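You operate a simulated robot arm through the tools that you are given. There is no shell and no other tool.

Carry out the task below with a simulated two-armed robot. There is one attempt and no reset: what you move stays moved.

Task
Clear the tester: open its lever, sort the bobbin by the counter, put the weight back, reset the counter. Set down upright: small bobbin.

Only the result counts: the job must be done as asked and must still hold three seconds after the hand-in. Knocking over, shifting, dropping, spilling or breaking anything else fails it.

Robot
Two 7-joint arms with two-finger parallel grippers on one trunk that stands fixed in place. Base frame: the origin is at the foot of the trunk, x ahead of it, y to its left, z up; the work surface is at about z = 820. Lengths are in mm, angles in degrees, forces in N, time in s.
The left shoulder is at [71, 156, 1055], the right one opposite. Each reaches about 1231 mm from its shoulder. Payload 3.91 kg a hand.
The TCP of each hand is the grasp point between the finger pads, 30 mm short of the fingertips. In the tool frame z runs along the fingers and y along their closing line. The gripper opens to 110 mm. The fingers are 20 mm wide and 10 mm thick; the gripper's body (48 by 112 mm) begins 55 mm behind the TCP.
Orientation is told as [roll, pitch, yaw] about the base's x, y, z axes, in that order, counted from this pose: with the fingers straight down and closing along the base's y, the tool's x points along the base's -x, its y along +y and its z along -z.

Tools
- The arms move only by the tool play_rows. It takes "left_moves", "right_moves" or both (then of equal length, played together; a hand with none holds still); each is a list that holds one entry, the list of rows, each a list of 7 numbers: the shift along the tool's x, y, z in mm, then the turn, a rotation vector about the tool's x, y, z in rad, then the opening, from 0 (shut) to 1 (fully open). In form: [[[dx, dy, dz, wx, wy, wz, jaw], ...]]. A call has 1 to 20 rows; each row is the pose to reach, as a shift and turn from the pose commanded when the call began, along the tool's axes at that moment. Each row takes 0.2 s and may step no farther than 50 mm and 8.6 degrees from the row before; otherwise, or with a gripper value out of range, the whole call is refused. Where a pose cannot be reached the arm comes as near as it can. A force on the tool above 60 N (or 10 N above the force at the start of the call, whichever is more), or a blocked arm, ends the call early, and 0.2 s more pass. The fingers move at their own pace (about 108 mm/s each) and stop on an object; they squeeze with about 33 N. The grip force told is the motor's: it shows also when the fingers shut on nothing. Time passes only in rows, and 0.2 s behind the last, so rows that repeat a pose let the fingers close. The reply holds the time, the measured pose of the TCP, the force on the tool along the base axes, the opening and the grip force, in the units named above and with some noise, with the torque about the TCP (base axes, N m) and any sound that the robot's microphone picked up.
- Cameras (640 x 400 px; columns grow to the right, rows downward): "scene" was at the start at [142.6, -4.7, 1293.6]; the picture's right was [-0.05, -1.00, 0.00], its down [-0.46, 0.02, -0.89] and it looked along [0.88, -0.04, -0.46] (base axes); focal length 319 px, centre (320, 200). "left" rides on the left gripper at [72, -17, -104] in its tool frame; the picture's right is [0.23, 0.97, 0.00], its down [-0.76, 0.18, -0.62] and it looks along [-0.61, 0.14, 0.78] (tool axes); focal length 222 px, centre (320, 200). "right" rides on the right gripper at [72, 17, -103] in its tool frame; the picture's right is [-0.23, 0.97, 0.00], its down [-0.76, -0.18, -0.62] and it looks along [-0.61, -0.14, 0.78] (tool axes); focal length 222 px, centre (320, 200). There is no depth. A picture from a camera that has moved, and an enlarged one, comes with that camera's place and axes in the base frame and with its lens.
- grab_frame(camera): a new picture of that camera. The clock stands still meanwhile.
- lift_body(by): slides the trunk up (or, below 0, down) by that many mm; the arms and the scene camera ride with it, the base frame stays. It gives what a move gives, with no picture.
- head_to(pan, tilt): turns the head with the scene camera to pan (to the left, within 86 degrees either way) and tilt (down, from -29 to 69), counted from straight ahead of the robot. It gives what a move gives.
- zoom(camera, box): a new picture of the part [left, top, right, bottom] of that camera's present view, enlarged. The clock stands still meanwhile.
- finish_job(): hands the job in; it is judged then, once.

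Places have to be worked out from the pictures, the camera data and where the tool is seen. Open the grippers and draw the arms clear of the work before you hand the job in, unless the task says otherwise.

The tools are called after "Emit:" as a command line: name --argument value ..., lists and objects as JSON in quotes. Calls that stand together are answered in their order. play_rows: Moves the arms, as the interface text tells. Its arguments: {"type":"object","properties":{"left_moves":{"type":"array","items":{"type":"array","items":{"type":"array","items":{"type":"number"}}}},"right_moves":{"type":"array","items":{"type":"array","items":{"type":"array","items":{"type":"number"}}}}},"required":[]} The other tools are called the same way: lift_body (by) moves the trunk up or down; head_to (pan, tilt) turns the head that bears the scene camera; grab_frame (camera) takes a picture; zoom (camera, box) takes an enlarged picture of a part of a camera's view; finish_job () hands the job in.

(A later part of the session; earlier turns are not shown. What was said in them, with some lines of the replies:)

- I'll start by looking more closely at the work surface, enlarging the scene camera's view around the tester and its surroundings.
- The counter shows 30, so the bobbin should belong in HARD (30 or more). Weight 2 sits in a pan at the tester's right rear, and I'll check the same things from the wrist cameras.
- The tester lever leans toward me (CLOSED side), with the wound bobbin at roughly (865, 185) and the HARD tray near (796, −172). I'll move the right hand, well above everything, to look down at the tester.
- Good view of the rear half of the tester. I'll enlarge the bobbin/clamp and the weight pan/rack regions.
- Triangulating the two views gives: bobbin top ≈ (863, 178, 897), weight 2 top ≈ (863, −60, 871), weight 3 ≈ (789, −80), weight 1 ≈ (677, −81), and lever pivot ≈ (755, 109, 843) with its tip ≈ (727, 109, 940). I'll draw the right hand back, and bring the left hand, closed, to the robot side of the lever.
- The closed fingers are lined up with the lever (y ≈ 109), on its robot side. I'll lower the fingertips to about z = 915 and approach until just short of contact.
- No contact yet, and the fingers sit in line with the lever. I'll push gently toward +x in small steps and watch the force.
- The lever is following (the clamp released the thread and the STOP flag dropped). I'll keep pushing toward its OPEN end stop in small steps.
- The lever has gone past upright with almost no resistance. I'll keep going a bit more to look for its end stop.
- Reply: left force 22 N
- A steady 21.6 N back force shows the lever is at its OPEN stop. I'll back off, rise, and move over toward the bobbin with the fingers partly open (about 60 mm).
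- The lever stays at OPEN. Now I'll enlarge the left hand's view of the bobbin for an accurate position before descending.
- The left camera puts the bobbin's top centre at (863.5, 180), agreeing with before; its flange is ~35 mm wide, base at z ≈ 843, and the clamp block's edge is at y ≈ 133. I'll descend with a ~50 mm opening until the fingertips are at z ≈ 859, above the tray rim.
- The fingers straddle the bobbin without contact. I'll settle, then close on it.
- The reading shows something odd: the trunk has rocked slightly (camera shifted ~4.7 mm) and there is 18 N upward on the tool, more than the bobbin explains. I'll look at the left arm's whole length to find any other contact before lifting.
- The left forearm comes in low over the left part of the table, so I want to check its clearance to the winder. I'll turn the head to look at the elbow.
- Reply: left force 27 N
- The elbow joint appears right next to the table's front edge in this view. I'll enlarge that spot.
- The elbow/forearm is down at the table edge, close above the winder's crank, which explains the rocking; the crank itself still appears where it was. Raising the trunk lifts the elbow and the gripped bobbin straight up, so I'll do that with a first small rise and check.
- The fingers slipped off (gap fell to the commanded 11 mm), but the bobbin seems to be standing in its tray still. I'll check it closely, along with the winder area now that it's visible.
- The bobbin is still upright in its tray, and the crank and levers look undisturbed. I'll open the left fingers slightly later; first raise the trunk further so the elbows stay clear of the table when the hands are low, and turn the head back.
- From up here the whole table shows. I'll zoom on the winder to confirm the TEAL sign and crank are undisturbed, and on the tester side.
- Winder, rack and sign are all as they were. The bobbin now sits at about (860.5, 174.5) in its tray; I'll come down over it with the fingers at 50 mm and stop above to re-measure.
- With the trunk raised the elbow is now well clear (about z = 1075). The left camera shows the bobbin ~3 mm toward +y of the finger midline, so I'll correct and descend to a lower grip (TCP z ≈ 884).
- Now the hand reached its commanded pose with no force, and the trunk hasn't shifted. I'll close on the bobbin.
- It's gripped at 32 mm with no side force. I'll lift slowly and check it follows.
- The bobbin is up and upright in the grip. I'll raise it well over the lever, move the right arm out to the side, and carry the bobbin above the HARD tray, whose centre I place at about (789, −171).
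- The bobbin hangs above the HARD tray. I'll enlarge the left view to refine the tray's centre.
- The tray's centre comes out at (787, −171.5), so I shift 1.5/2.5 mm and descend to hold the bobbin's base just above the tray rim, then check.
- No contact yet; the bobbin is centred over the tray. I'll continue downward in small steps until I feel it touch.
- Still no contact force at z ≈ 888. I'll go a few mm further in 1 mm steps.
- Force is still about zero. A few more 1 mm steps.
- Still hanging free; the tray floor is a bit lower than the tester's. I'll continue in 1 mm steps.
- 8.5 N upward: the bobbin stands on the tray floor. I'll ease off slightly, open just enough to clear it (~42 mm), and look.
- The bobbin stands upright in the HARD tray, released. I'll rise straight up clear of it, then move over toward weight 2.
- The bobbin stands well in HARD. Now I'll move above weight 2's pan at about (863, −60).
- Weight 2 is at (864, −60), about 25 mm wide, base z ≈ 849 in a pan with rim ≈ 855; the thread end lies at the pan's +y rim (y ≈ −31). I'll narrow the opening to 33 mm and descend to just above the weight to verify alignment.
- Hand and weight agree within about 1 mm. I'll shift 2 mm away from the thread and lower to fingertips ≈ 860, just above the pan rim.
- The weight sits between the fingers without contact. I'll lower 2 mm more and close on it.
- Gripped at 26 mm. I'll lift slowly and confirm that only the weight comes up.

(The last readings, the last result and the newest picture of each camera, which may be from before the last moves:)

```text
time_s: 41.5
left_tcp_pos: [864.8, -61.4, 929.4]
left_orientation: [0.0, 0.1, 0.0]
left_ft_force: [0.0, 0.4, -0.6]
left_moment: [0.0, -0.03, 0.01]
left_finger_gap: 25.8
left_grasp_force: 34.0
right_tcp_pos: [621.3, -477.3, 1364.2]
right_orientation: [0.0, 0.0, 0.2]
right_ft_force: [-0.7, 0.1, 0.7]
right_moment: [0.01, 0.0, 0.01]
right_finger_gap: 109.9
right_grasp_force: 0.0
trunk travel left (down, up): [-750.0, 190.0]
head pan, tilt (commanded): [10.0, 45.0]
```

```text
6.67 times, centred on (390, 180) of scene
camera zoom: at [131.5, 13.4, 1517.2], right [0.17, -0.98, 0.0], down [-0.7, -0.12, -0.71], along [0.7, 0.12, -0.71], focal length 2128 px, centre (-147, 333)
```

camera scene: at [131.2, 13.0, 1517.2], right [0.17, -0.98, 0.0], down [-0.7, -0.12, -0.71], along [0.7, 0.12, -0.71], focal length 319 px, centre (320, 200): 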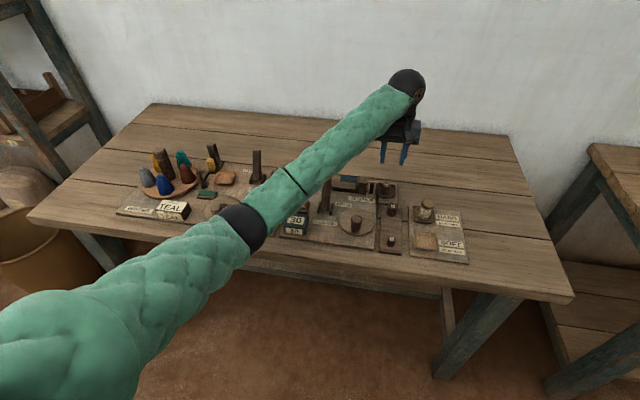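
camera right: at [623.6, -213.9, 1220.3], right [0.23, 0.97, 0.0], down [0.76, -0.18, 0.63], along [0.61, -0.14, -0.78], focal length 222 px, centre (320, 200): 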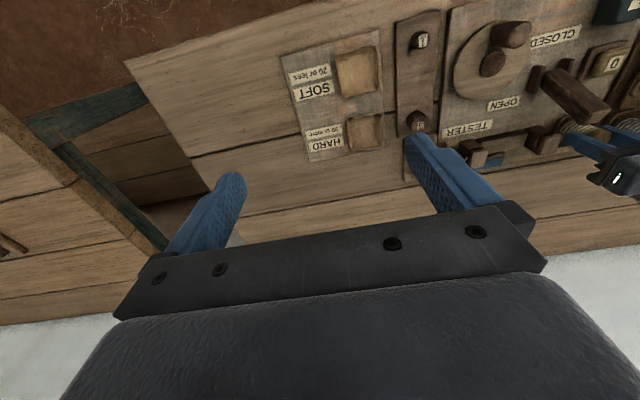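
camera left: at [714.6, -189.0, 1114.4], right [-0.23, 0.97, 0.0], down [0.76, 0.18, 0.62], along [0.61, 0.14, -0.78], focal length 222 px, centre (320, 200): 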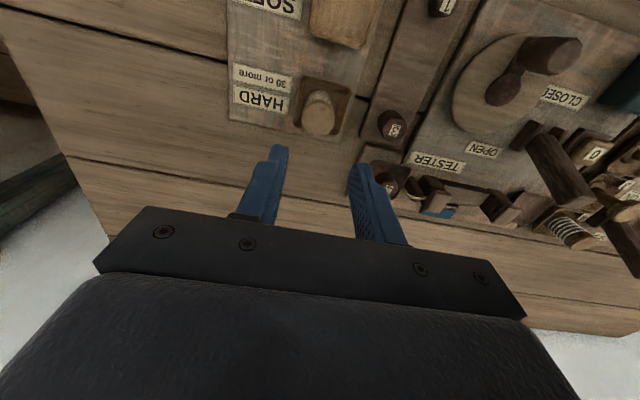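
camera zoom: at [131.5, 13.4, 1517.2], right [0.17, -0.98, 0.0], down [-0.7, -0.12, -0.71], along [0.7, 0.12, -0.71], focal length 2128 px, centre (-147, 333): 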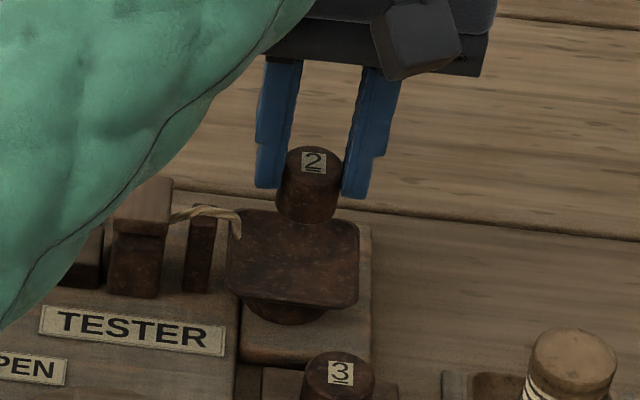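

Only the weight came up; the pan stays. I'll raise it and carry it over the rack's empty middle place, about (734, −82), clearing weight 3.

Emit:
play_rows --left_moves '[[[0, 0, -15, 0, 0, 0, 0], [0, 0, -35, 0, 0, 0, 0], [15, -2, -45, 0, 0, 0, 0], [40, -6, -45, 0, 0, 0, 0], [70, -11, -45, 0, 0, 0, 0], [100, -16, -45, 0, 0, 0, 0], [120, -19, -45, 0, 0, 0, 0], [130, -21, -45, 0, 0, 0, 0], [130, -21, -45, 0, 0, 0, 0]]]'

Emit:
grab_frame --camera "left"

Emit:
zoom --camera "left" --box '[240, 40, 420, 180]'

Emit:
zoom --camera "scene" --box '[360, 180, 440, 260]'

```text
time_s: 43.5
left_tcp_pos: [733.0, -82.2, 976.2]
left_orientation: [0.0, 0.1, 0.2]
left_ft_force: [0.0, 0.0, -2.0]
left_moment: [-0.01, 0.03, -0.03]
left_finger_gap: 25.6
left_grasp_force: 32.5
right_tcp_pos: [621.8, -478.6, 1365.5]
right_orientation: [0.0, 0.0, 0.1]
right_ft_force: [0.0, 0.1, 0.6]
right_moment: [-0.02, 0.03, 0.02]
right_finger_gap: 109.9
right_grasp_force: 0.0
trunk travel left (down, up): [-750.0, 190.0]
head pan, tilt (commanded): [10.0, 45.0]
```

```text
taken
camera left: at [660.1, -98.4, 1080.0], right [-0.23, 0.97, 0.0], down [0.76, 0.18, 0.62], along [0.61, 0.14, -0.78], focal length 222 px, centre (320, 200)
```

left: 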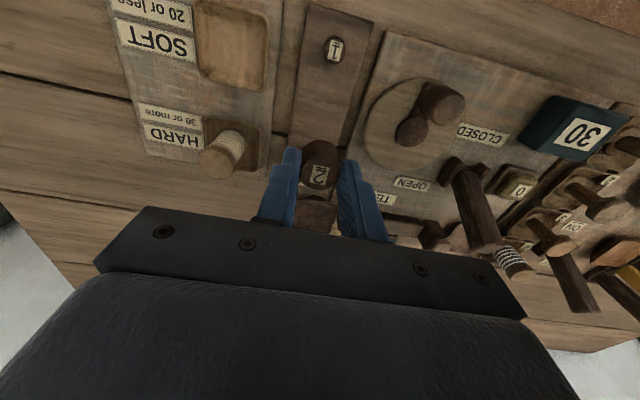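

```text
2.86 times, centred on (330, 110) of left
camera zoom: at [660.1, -98.4, 1080.0], right [-0.23, 0.97, 0.0], down [0.76, 0.18, 0.62], along [0.61, 0.14, -0.78], focal length 635 px, centre (291, 457)
```

zoom: 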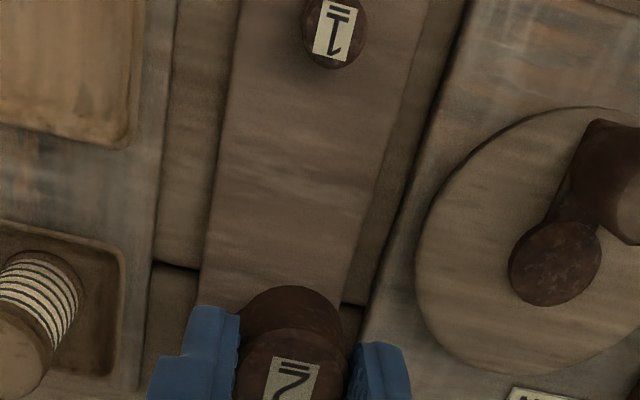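

```text
5.00 times, centred on (400, 220) of scene
camera zoom: at [131.6, 13.4, 1517.2], right [0.17, -0.98, 0.0], down [-0.7, -0.12, -0.71], along [0.7, 0.12, -0.71], focal length 1596 px, centre (-80, 100)
```

zoom: 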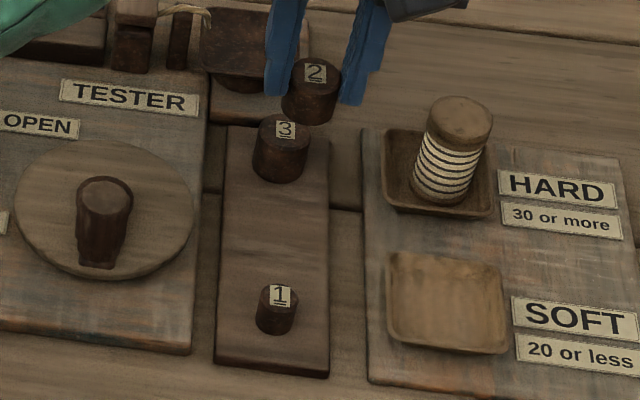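

No marking in the middle, but weights 1 and 3 sit symmetrically on the rack, so 2's place is midway at about (734, −81). I'll lower to about z = 882 there and check.

Emit:
play_rows --left_moves '[[[-1, 1, 15, 0, 0, 0, 0], [-1, 1, 40, 0, 0, 0, 0], [-1, 1, 65, 0, 0, 0, 0], [-1, 1, 82, 0, 0, 0, 0], [-1, 1, 90, 0, 0, 0, 0], [-1, 1, 94, 0, 0, 0, 0], [-1, 1, 94, 0, 0, 0, 0]]]'

Emit:
zoom --camera "left" --box '[220, 40, 420, 190]'

Emit:
zoom --camera "scene" --box '[360, 180, 440, 260]'

```text
time_s: 45.1
left_tcp_pos: [734.3, -80.4, 881.4]
left_orientation: [0.0, 0.0, 0.0]
left_ft_force: [-0.5, -0.2, -0.6]
left_moment: [0.02, -0.03, 0.01]
left_finger_gap: 25.7
left_grasp_force: 33.0
right_tcp_pos: [620.8, -477.8, 1365.9]
right_orientation: [0.0, 0.0, 0.1]
right_ft_force: [0.1, 0.4, -0.4]
right_moment: [-0.02, 0.01, 0.01]
right_finger_gap: 110.2
right_grasp_force: 0.0
trunk travel left (down, up): [-750.0, 190.0]
head pan, tilt (commanded): [10.0, 45.0]
```

```text
2.67 times, centred on (320, 115) of left
camera zoom: at [662.6, -97.9, 985.6], right [-0.23, 0.97, 0.0], down [0.76, 0.18, 0.62], along [0.61, 0.14, -0.78], focal length 592 px, centre (320, 427)
```

zoom: 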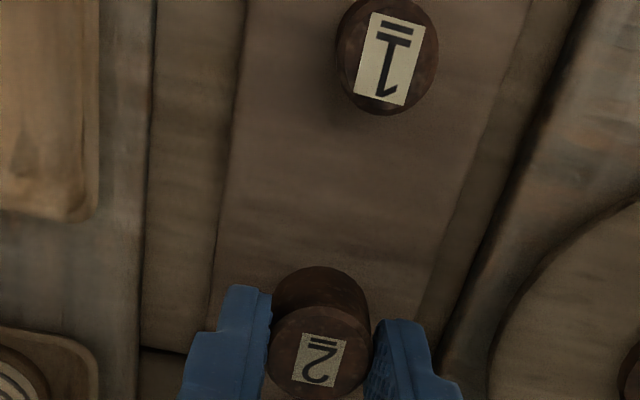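

```text
5.00 times, centred on (400, 220) of scene
camera zoom: at [131.5, 13.5, 1517.2], right [0.17, -0.98, 0.0], down [-0.7, -0.12, -0.71], along [0.7, 0.12, -0.71], focal length 1596 px, centre (-80, 100)
```

zoom: 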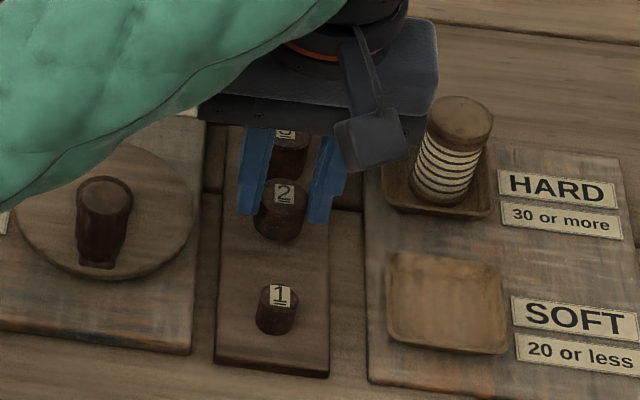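

Aligned between 1 and 3. I'll lower further in small steps until contact.

Emit:
play_rows --left_moves '[[[0, 0, 1.5, 0, 0, 0, 0], [0, 0, 3, 0, 0, 0, 0], [0, 0, 4.5, 0, 0, 0, 0], [0, 0, 5.5, 0, 0, 0, 0]]]'

```text
time_s: 46.1
left_tcp_pos: [735.0, -83.0, 875.8]
left_orientation: [0.0, 0.1, 0.1]
left_ft_force: [-0.2, -0.3, -1.1]
left_moment: [0.0, 0.04, -0.01]
left_finger_gap: 25.8
left_grasp_force: 33.0
right_tcp_pos: [621.8, -477.9, 1364.3]
right_orientation: [0.0, 0.0, 0.1]
right_ft_force: [-0.3, -0.1, 0.6]
right_moment: [-0.03, -0.02, -0.06]
right_finger_gap: 110.1
right_grasp_force: 0.1
trunk travel left (down, up): [-750.0, 190.0]
head pan, tilt (commanded): [10.0, 45.0]
```

No contact yet at z ≈ 876; three more 1 mm steps.

Emit:
play_rows --left_moves '[[[0, 0, 1, 0, 0, 0, 0], [0, 0, 2, 0, 0, 0, 0], [0, 0, 3, 0, 0, 0, 0]]]'

```text
time_s: 46.9
left_tcp_pos: [736.4, -80.1, 872.3]
left_orientation: [0.0, 0.0, 0.2]
left_ft_force: [1.6, -0.4, 0.1]
left_moment: [-0.02, 0.02, -0.01]
left_finger_gap: 25.9
left_grasp_force: 32.9
right_tcp_pos: [621.3, -478.5, 1365.3]
right_orientation: [0.0, 0.0, 0.0]
right_ft_force: [-0.6, 0.4, 0.5]
right_moment: [-0.02, 0.01, 0.01]
right_finger_gap: 110.0
right_grasp_force: 0.0
trunk travel left (down, up): [-750.0, 190.0]
head pan, tilt (commanded): [10.0, 45.0]
```

Still basically free. I'll take a look and go on in 1 mm steps.

Emit:
play_rows --left_moves '[[[0, 0, 1, 0, 0, 0, 0], [0, 0, 2, 0, 0, 0, 0]]]'

Emit:
zoom --camera "scene" --box '[370, 190, 420, 250]'

Emit:
zoom --camera "left" --box '[220, 40, 420, 190]'

```text
time_s: 47.5
left_tcp_pos: [734.3, -81.1, 873.4]
left_orientation: [-0.1, -0.1, 0.0]
left_ft_force: [3.1, 0.8, 18.9]
left_moment: [0.1, -0.17, 0.03]
left_finger_gap: 25.9
left_grasp_force: 33.4
right_tcp_pos: [620.2, -478.9, 1364.0]
right_orientation: [0.0, 0.0, 0.1]
right_ft_force: [0.1, -0.2, 0.5]
right_moment: [0.01, 0.0, 0.01]
right_finger_gap: 110.0
right_grasp_force: 0.0
trunk travel left (down, up): [-750.0, 190.0]
head pan, tilt (commanded): [10.0, 45.0]
```

```text
6.67 times, centred on (395, 220) of scene
camera zoom: at [130.4, 13.8, 1517.6], right [0.17, -0.98, 0.0], down [-0.7, -0.12, -0.71], along [0.7, 0.12, -0.71], focal length 2128 px, centre (-180, 67)
```

zoom: 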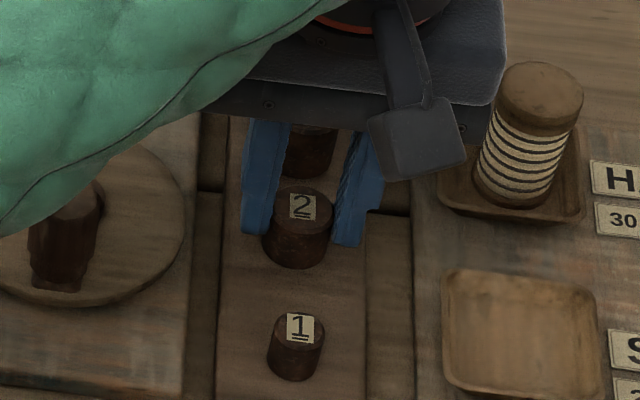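

```text
2.67 times, centred on (320, 115) of left
camera zoom: at [662.4, -97.9, 976.5], right [-0.23, 0.97, 0.0], down [0.76, 0.18, 0.62], along [0.61, 0.14, -0.78], focal length 592 px, centre (320, 427)
```

zoom: 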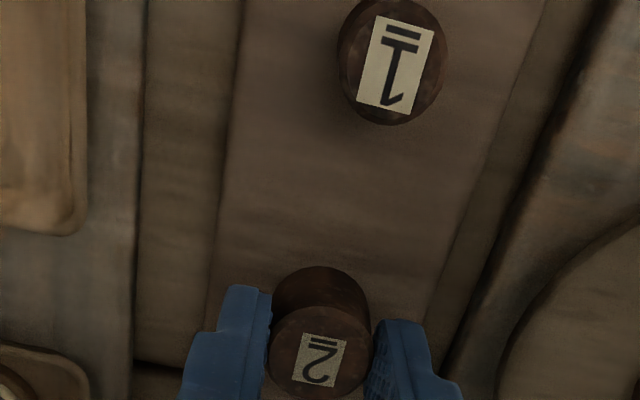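

18.9 N: the weight is on the rack. I'll ease up about 1.2 mm and open the fingers a little.

Emit:
play_rows --left_moves '[[[0, 0, -1.2, 0, 0, 0, 0], [0, 0, -1.2, 0, 0, 0, 0], [0, 0, -1.2, 0, 0, 0, 0.26], [0, 0, -1.2, 0, 0, 0, 0.32], [0, 0, -1.2, 0, 0, 0, 0.32]]]'

Emit:
zoom --camera "scene" --box '[370, 190, 420, 250]'

Emit:
zoom --camera "left" --box '[220, 40, 420, 190]'

```text
time_s: 48.7
left_tcp_pos: [734.8, -81.0, 871.4]
left_orientation: [0.0, 0.0, 0.1]
left_ft_force: [0.2, 0.3, 0.0]
left_moment: [0.02, 0.01, -0.02]
left_finger_gap: 35.0
left_grasp_force: 0.0
right_tcp_pos: [621.7, -477.9, 1364.4]
right_orientation: [0.0, 0.0, 0.2]
right_ft_force: [-0.4, -0.1, -0.6]
right_moment: [0.01, -0.03, -0.01]
right_finger_gap: 109.8
right_grasp_force: 0.1
trunk travel left (down, up): [-750.0, 190.0]
head pan, tilt (commanded): [10.0, 45.0]
```

```text
6.67 times, centred on (395, 220) of scene
camera zoom: at [131.6, 13.3, 1517.1], right [0.17, -0.98, 0.0], down [-0.7, -0.12, -0.71], along [0.7, 0.12, -0.71], focal length 2128 px, centre (-180, 67)
```

zoom: 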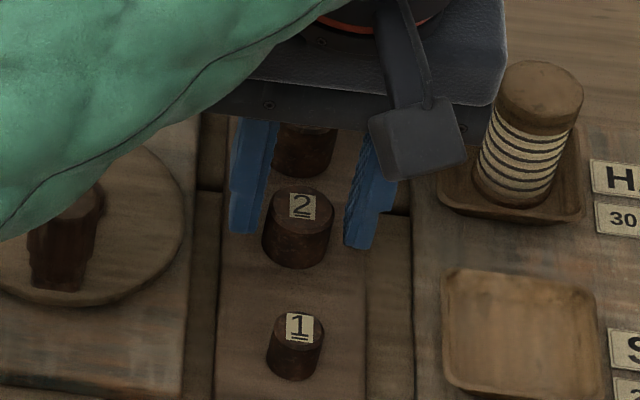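

```text
2.67 times, centred on (320, 115) of left
camera zoom: at [662.6, -98.4, 976.1], right [-0.23, 0.97, 0.0], down [0.76, 0.18, 0.62], along [0.61, 0.14, -0.78], focal length 592 px, centre (320, 427)
```

zoom: 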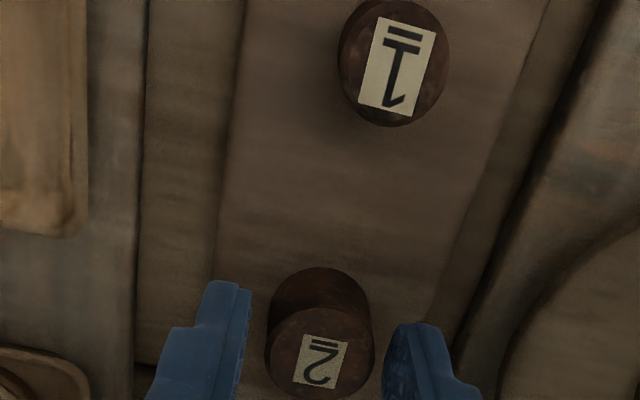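

The weight stands on the rack between 1 and 3. I'll rise straight up and then view the reset button area.

Emit:
play_rows --left_moves '[[[0, 0, -8, 0, 0, 0, 0.32], [0, 0, -25, 0, 0, 0, 0.32], [0, 0, -50, 0, 0, 0, 0.32], [0, 0, -85, 0, 0, 0, 0.32], [0, 0, -125, 0, 0, 0, 0.32], [0, 0, -150, 0, 0, 0, 0.32]]]'

Emit:
zoom --camera "scene" --box '[350, 170, 450, 260]'

Emit:
grab_frame --camera "left"

```text
time_s: 50.1
left_tcp_pos: [735.4, -80.2, 1022.1]
left_orientation: [0.0, 0.1, 0.1]
left_ft_force: [-0.9, 1.4, -0.7]
left_moment: [0.01, 0.01, 0.01]
left_finger_gap: 35.2
left_grasp_force: 0.0
right_tcp_pos: [622.5, -477.7, 1364.8]
right_orientation: [0.0, 0.0, 0.1]
right_ft_force: [-0.2, -0.2, 0.2]
right_moment: [-0.03, -0.04, 0.01]
right_finger_gap: 110.1
right_grasp_force: 0.1
trunk travel left (down, up): [-750.0, 190.0]
head pan, tilt (commanded): [10.0, 45.0]
```

```text
4.44 times, centred on (400, 215) of scene
camera zoom: at [131.3, 13.5, 1517.1], right [0.17, -0.98, 0.0], down [-0.7, -0.12, -0.71], along [0.7, 0.12, -0.71], focal length 1418 px, centre (-36, 133)
```

zoom: 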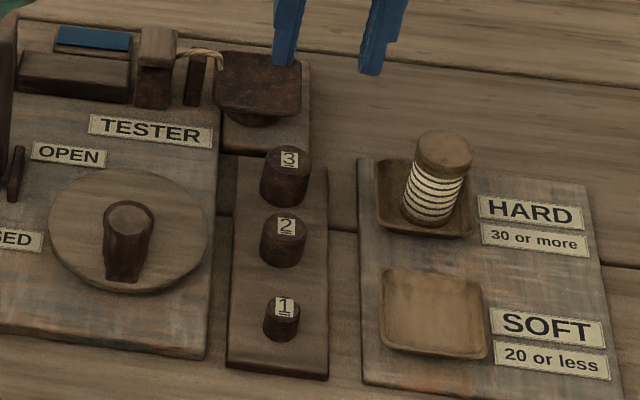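

```text
taken
camera left: at [662.8, -97.1, 1126.0], right [-0.23, 0.97, 0.0], down [0.76, 0.18, 0.62], along [0.61, 0.14, -0.78], focal length 222 px, centre (320, 200)
```

left: 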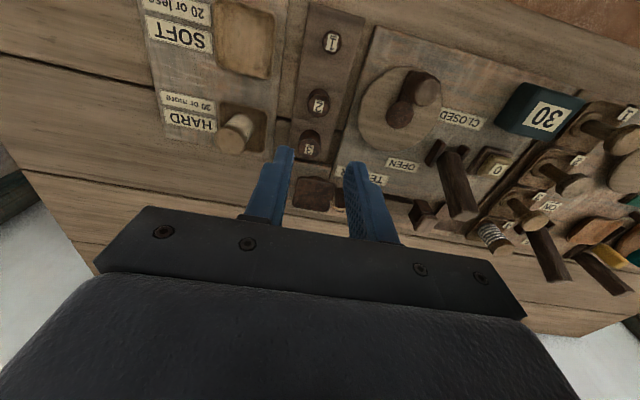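

Weights 1, 2, 3 and the bobbin all stand properly. Now I'll carry the left hand, closed, above the reset button near (761, 180).

Emit:
play_rows --left_moves '[[[-3, 30, 0, 0, 0, 0, 0.2], [-7, 68, 0, 0, 0, 0, 0], [-11, 108, 0, 0, 0, 0, 0], [-15, 148, 0, 0, 0, 0, 0], [-19, 188, 0, 0, 0, 0, 0], [-23, 228, 0, 0, 0, 0, 0], [-26, 260, 0, 0, 0, 0, 0], [-26, 260, 0, 0, 0, 0, 0]]]'

Emit:
grab_frame --camera "left"

Emit:
zoom --camera "scene" --box '[250, 130, 370, 250]'

Emit:
grab_frame --camera "scene"

```text
time_s: 51.9
left_tcp_pos: [761.8, 179.5, 1022.2]
left_orientation: [0.1, 0.1, 0.0]
left_ft_force: [0.6, -0.2, -0.3]
left_moment: [-0.03, -0.01, 0.02]
left_finger_gap: 0.0
left_grasp_force: 33.4
right_tcp_pos: [620.8, -478.8, 1364.2]
right_orientation: [-0.1, 0.0, 0.1]
right_ft_force: [0.3, 0.1, 0.4]
right_moment: [0.02, 0.02, -0.01]
right_finger_gap: 110.1
right_grasp_force: 0.0
trunk travel left (down, up): [-750.0, 190.0]
head pan, tilt (commanded): [10.0, 45.0]
```

```text
taken
camera left: at [690.0, 163.2, 1126.2], right [-0.23, 0.97, 0.0], down [0.76, 0.18, 0.62], along [0.61, 0.14, -0.78], focal length 222 px, centre (320, 200)
```

left: 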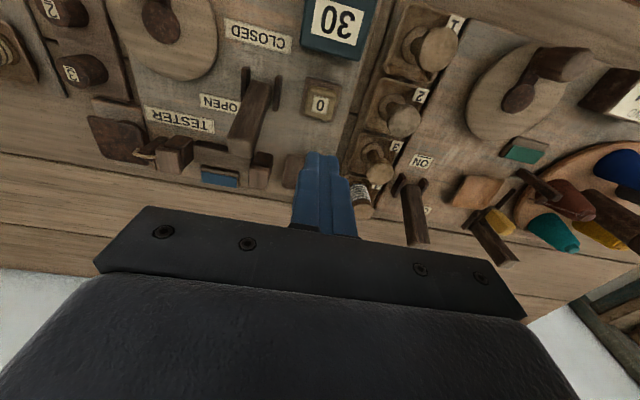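

```text
3.33 times, centred on (310, 190) of scene
camera zoom: at [131.7, 12.8, 1517.2], right [0.17, -0.98, 0.0], down [-0.7, -0.12, -0.71], along [0.7, 0.12, -0.71], focal length 1064 px, centre (353, 233)
```

zoom: 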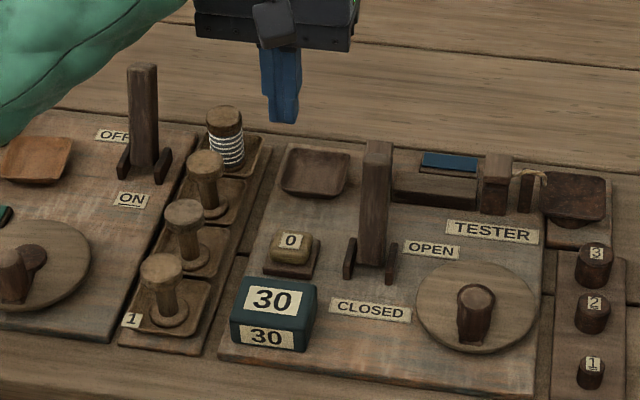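

```text
taken
camera scene: at [131.7, 12.8, 1517.2], right [0.17, -0.98, 0.0], down [-0.7, -0.12, -0.71], along [0.7, 0.12, -0.71], focal length 319 px, centre (320, 200)
```

scene: 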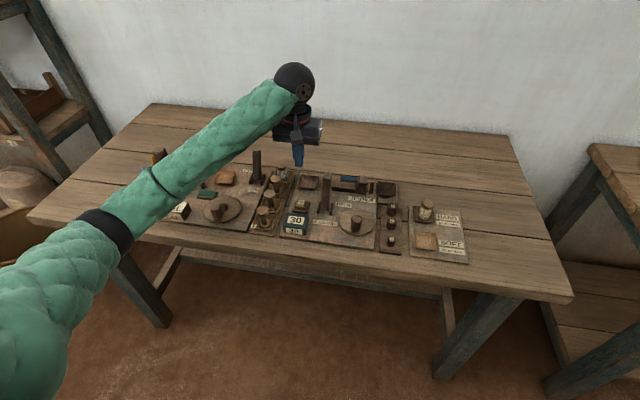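

The button is right below; I'll enlarge both views to pin its top centre.

Emit:
zoom --camera "left" --box '[270, 60, 370, 140]'

Emit:
zoom --camera "scene" --box '[270, 185, 330, 245]'

```text
5.00 times, centred on (320, 100) of left
camera zoom: at [690.0, 163.2, 1126.2], right [-0.23, 0.97, 0.0], down [0.76, 0.18, 0.62], along [0.61, 0.14, -0.78], focal length 1111 px, centre (320, 700)
```

zoom: 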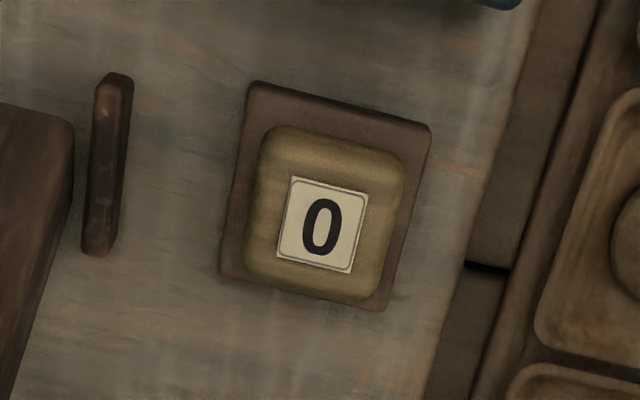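

```text
6.67 times, centred on (300, 215) of scene
camera zoom: at [131.7, 12.8, 1517.2], right [0.17, -0.98, 0.0], down [-0.7, -0.12, -0.71], along [0.7, 0.12, -0.71], focal length 2128 px, centre (453, 100)
```

zoom: 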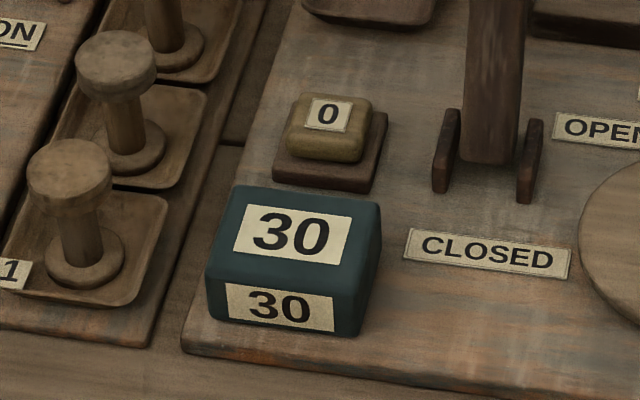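

The button's top centre is at (761, 179.6, 859), right under the closed fingertips. I'll descend to about 8 mm above it.

Emit:
play_rows --left_moves '[[[0, 0, 30, 0, 0, 0, 0], [0, 0, 65, 0, 0, 0, 0], [0, 0, 95, 0, 0, 0, 0], [0, 0, 115, 0, 0, 0, 0], [0, 0, 125, 0, 0, 0, 0], [0, 0, 125, 0, 0, 0, 0]]]'

Emit:
zoom --camera "scene" --box '[260, 130, 360, 250]'

Emit:
zoom --camera "left" --box '[220, 60, 420, 220]'

```text
time_s: 53.3
left_tcp_pos: [761.7, 179.7, 896.7]
left_orientation: [0.0, 0.0, 0.2]
left_ft_force: [0.6, 0.1, 0.1]
left_moment: [-0.01, 0.03, -0.04]
left_finger_gap: 0.0
left_grasp_force: 32.8
right_tcp_pos: [621.4, -477.1, 1364.6]
right_orientation: [0.0, 0.0, 0.1]
right_ft_force: [0.0, 0.2, -0.4]
right_moment: [0.02, -0.07, -0.03]
right_finger_gap: 110.0
right_grasp_force: 0.2
trunk travel left (down, up): [-750.0, 190.0]
head pan, tilt (commanded): [10.0, 45.0]
```

```text
3.33 times, centred on (310, 190) of scene
camera zoom: at [131.4, 13.7, 1517.2], right [0.17, -0.98, 0.0], down [-0.7, -0.12, -0.71], along [0.7, 0.12, -0.71], focal length 1064 px, centre (353, 233)
```

zoom: 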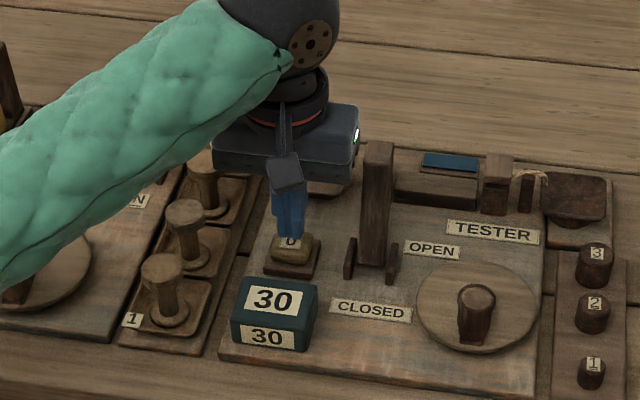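

```text
2.50 times, centred on (320, 140) of left
camera zoom: at [688.2, 163.0, 1001.2], right [-0.23, 0.97, 0.0], down [0.76, 0.18, 0.62], along [0.61, 0.14, -0.78], focal length 555 px, centre (320, 350)
```

zoom: 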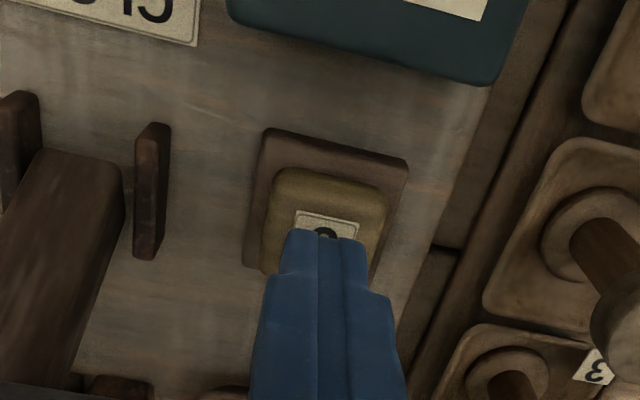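

Fingertips are over the button and the gripper body is clear of the lever. I'll press down slowly.

Emit:
play_rows --left_moves '[[[0, 0, 2, 0, 0, 0, 0], [0, 0, 4, 0, 0, 0, 0], [0, 0, 6, 0, 0, 0, 0], [0, 0, 7.5, 0, 0, 0, 0], [0, 0, 9, 0, 0, 0, 0]]]'

Emit:
zoom --camera "scene" --box '[260, 180, 340, 250]'

```text
time_s: 54.5
left_tcp_pos: [760.5, 178.8, 887.6]
left_orientation: [0.0, 0.0, 0.1]
left_ft_force: [0.0, -0.4, 0.4]
left_moment: [-0.02, 0.02, 0.01]
left_finger_gap: 0.0
left_grasp_force: 32.6
right_tcp_pos: [621.2, -478.0, 1363.1]
right_orientation: [0.0, 0.0, 0.1]
right_ft_force: [0.2, 0.1, -0.5]
right_moment: [-0.01, 0.04, -0.01]
right_finger_gap: 109.8
right_grasp_force: 0.1
trunk travel left (down, up): [-750.0, 190.0]
head pan, tilt (commanded): [10.0, 45.0]
```

```text
5.71 times, centred on (300, 215) of scene
camera zoom: at [131.5, 13.6, 1517.2], right [0.17, -0.98, 0.0], down [-0.7, -0.12, -0.71], along [0.7, 0.12, -0.71], focal length 1824 px, centre (434, 114)
```

zoom: 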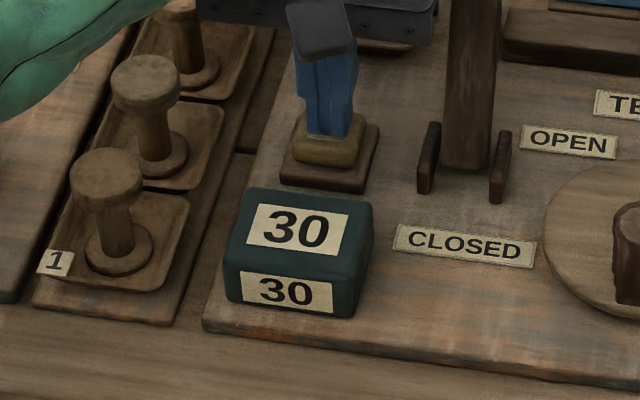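

No force yet at fingertip z ≈ 858. I'll press a few mm more.

Emit:
play_rows --left_moves '[[[0, 0, 1, 0, 0, 0, 0], [0, 0, 2, 0, 0, 0, 0], [0, 0, 3, 0, 0, 0, 0], [0, 0, 4, 0, 0, 0, 0]]]'

Emit:
zoom --camera "scene" --box '[260, 180, 340, 250]'

```text
time_s: 55.5
left_tcp_pos: [760.6, 178.7, 883.3]
left_orientation: [0.0, 0.0, 0.1]
left_ft_force: [1.3, 0.3, 0.6]
left_moment: [0.03, -0.02, -0.05]
left_finger_gap: 0.0
left_grasp_force: 33.1
right_tcp_pos: [619.9, -477.7, 1364.4]
right_orientation: [0.0, 0.0, 0.1]
right_ft_force: [-1.0, 0.2, 0.3]
right_moment: [-0.04, 0.01, -0.02]
right_finger_gap: 110.2
right_grasp_force: 0.0
trunk travel left (down, up): [-750.0, 190.0]
head pan, tilt (commanded): [10.0, 45.0]
```

```text
5.71 times, centred on (300, 215) of scene
camera zoom: at [131.4, 13.7, 1517.2], right [0.17, -0.98, 0.0], down [-0.7, -0.12, -0.71], along [0.7, 0.12, -0.71], focal length 1824 px, centre (434, 114)
```

zoom: 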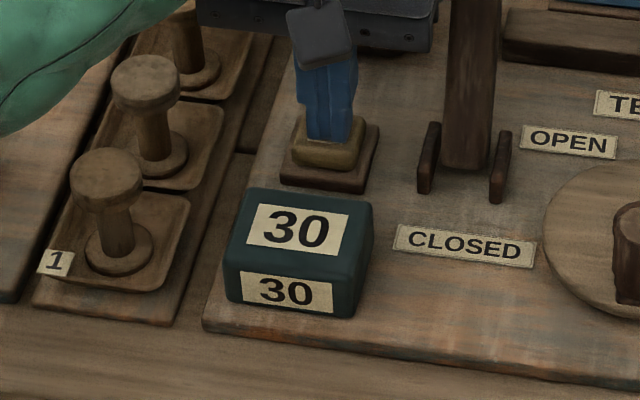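

The button may be starting to sink, still with little force. I'll go on a few mm.

Emit:
play_rows --left_moves '[[[0, 0, 1, 0, 0, 0, 0], [0, 0, 2, 0, 0, 0, 0], [0, 0, 3, 0, 0, 0, 0], [0, 0, 3, 0, 0, 0, 0]]]'

Emit:
zoom --camera "scene" --box '[260, 180, 340, 250]'

```text
time_s: 56.5
left_tcp_pos: [760.2, 177.6, 880.8]
left_orientation: [0.0, 0.0, 0.1]
left_ft_force: [-0.7, 0.6, 1.9]
left_moment: [0.02, -0.03, 0.01]
left_finger_gap: 0.2
left_grasp_force: 32.8
right_tcp_pos: [621.6, -478.0, 1364.7]
right_orientation: [0.1, 0.1, 0.0]
right_ft_force: [0.2, 0.4, -0.5]
right_moment: [-0.01, 0.0, 0.04]
right_finger_gap: 110.1
right_grasp_force: 0.1
trunk travel left (down, up): [-750.0, 190.0]
head pan, tilt (commanded): [10.0, 45.0]
heard: click
```

```text
5.71 times, centred on (300, 215) of scene
camera zoom: at [131.2, 13.7, 1517.2], right [0.17, -0.98, 0.0], down [-0.7, -0.12, -0.71], along [0.7, 0.12, -0.71], focal length 1824 px, centre (434, 114)
```

zoom: 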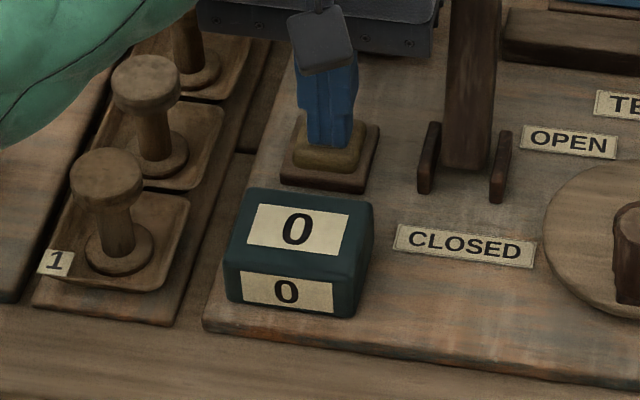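

A click, and the counter reads 0. I'll rise straight up off the button and check that everything holds.

Emit:
play_rows --left_moves '[[[0, 0, -6, 0, 0, 0, 0], [0, 0, -20, 0, 0, 0, 0], [0, 0, -50, 0, 0, 0, 0], [0, 0, -90, 0, 0, 0, 0], [0, 0, -130, 0, 0, 0, 0], [0, 0, -175, 0, 0, 0, 0], [0, 0, -220, 0, 0, 0, 0.3], [0, 0, -260, 0, 0, 0, 0.7], [0, 0, -270, 0, 0, 0, 1]]]'

Emit:
grab_frame --camera "scene"

Emit:
zoom --camera "scene" --box '[250, 150, 400, 260]'

```text
time_s: 58.5
left_tcp_pos: [761.9, 178.3, 1151.0]
left_orientation: [0.0, 0.1, 0.1]
left_ft_force: [-0.5, 0.2, -0.3]
left_moment: [0.01, -0.02, -0.01]
left_finger_gap: 110.3
left_grasp_force: 0.0
right_tcp_pos: [621.9, -478.4, 1364.6]
right_orientation: [0.0, 0.0, 0.1]
right_ft_force: [-1.4, 1.0, 0.2]
right_moment: [-0.01, 0.01, 0.01]
right_finger_gap: 110.4
right_grasp_force: 0.1
trunk travel left (down, up): [-750.0, 190.0]
head pan, tilt (commanded): [10.0, 45.0]
```

```text
taken
camera scene: at [131.6, 13.7, 1517.1], right [0.17, -0.98, 0.0], down [-0.7, -0.12, -0.71], along [0.7, 0.12, -0.71], focal length 319 px, centre (320, 200)
```

scene: 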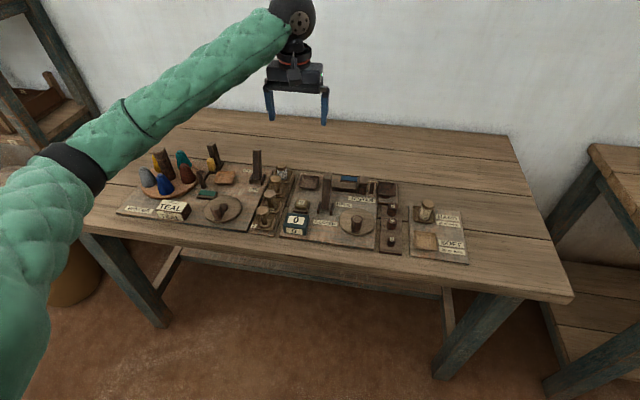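

```text
3.64 times, centred on (325, 205) of scene
camera zoom: at [131.6, 13.7, 1517.1], right [0.17, -0.98, 0.0], down [-0.7, -0.12, -0.71], along [0.7, 0.12, -0.71], focal length 1160 px, centre (302, 182)
```

zoom: 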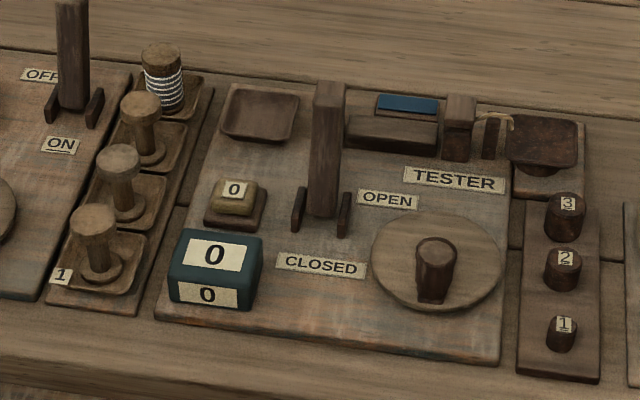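

All steps show done: lever at OPEN, counter 0, weight 2 on the rack, bobbin in HARD. I'll draw the left hand back off the work and take final checks of the lever, tray and winder.

Emit:
play_rows --left_moves '[[[20, 25, -5, 0, 0, 0, 1], [45, 55, -10, 0, 0, 0, 1], [70, 85, -20, 0, 0, 0, 1], [95, 115, -30, 0, 0, 0, 1], [120, 145, -40, 0, 0, 0, 1], [140, 170, -50, 0, 0, 0, 1], [140, 170, -50, 0, 0, 0, 1]]]'

Emit:
grab_frame --camera "scene"

Emit:
zoom --camera "scene" --box '[350, 160, 480, 270]'

Emit:
zoom --camera "scene" --box '[110, 130, 270, 240]'

Emit:
zoom --camera "scene" --box '[250, 150, 400, 260]'

```text
time_s: 60.1
left_tcp_pos: [619.4, 346.9, 1200.1]
left_orientation: [0.0, 0.1, 0.1]
left_ft_force: [-0.2, -0.4, 0.3]
left_moment: [0.01, 0.03, 0.0]
left_finger_gap: 110.1
left_grasp_force: 0.0
right_tcp_pos: [622.0, -477.5, 1365.0]
right_orientation: [0.0, 0.1, 0.2]
right_ft_force: [-0.2, 0.0, -0.8]
right_moment: [0.0, 0.04, 0.0]
right_finger_gap: 110.0
right_grasp_force: 0.0
trunk travel left (down, up): [-750.0, 190.0]
head pan, tilt (commanded): [10.0, 45.0]
```

```text
taken
camera scene: at [132.3, 13.2, 1517.1], right [0.17, -0.98, 0.0], down [-0.7, -0.12, -0.71], along [0.7, 0.12, -0.71], focal length 319 px, centre (320, 200)
```

scene: 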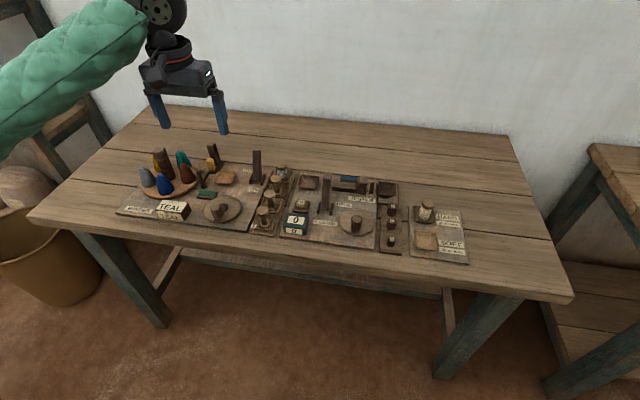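

```text
3.64 times, centred on (415, 215) of scene
camera zoom: at [132.3, 13.2, 1517.1], right [0.17, -0.98, 0.0], down [-0.7, -0.12, -0.71], along [0.7, 0.12, -0.71], focal length 1160 px, centre (-26, 146)
```

zoom: 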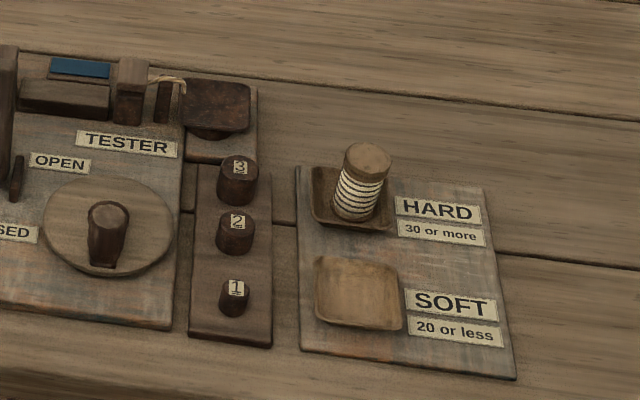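

```text
3.64 times, centred on (190, 185) of scene
camera zoom: at [132.3, 13.2, 1517.1], right [0.17, -0.98, 0.0], down [-0.7, -0.12, -0.71], along [0.7, 0.12, -0.71], focal length 1160 px, centre (793, 254)
```

zoom: 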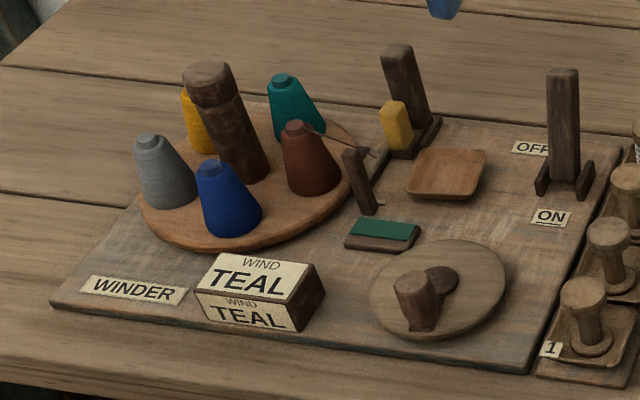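

```text
3.64 times, centred on (325, 205) of scene
camera zoom: at [132.3, 13.2, 1517.1], right [0.17, -0.98, 0.0], down [-0.7, -0.12, -0.71], along [0.7, 0.12, -0.71], focal length 1160 px, centre (302, 182)
```

zoom: 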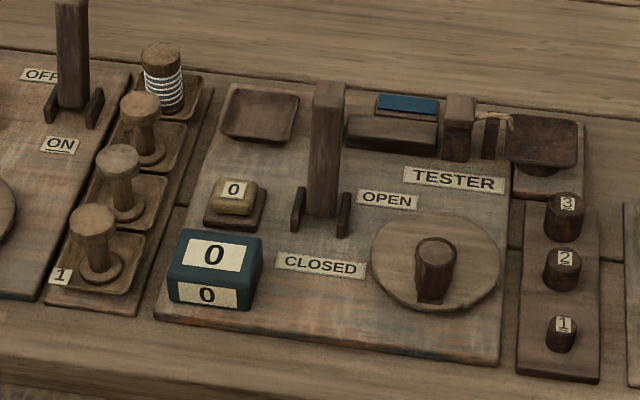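

The final views show the lever at OPEN, the counter at 0, weight 2 on the rack between 1 and 3, and the small bobbin upright in HARD. The winder and everything else look undisturbed, both grippers are open and both arms are clear, so I'm handing the job in.

Emit:
finish_job

```text
The job is handed in.
```

I cleared the tester and handed the job in. I don't have the judgement back, but the final pictures showed every part done:

- **Lever:** pushed to its end stop at OPEN, and it stayed there.
- **Bobbin:** the counter read 30, so the small bobbin went to the HARD tray ("30 or more"). It stands upright there.
- **Weight:** weight 2 is back on the rack between 1 and 3. That spot has no marking, so I placed it midway between the other two.
- **Counter:** the reset button clicked and the counter now reads 0.

**First pick:** my first try at the bobbin failed. The left arm seemed to be pressing on something, probably its elbow on the table edge, and the fingers slipped off. The bobbin stayed upright in its tray, only a few millimetres off. I raised the trunk 250 mm and the second pick worked.

The winder and everything else looked undisturbed in the final views. Both grippers are open and both arms are clear of the work.
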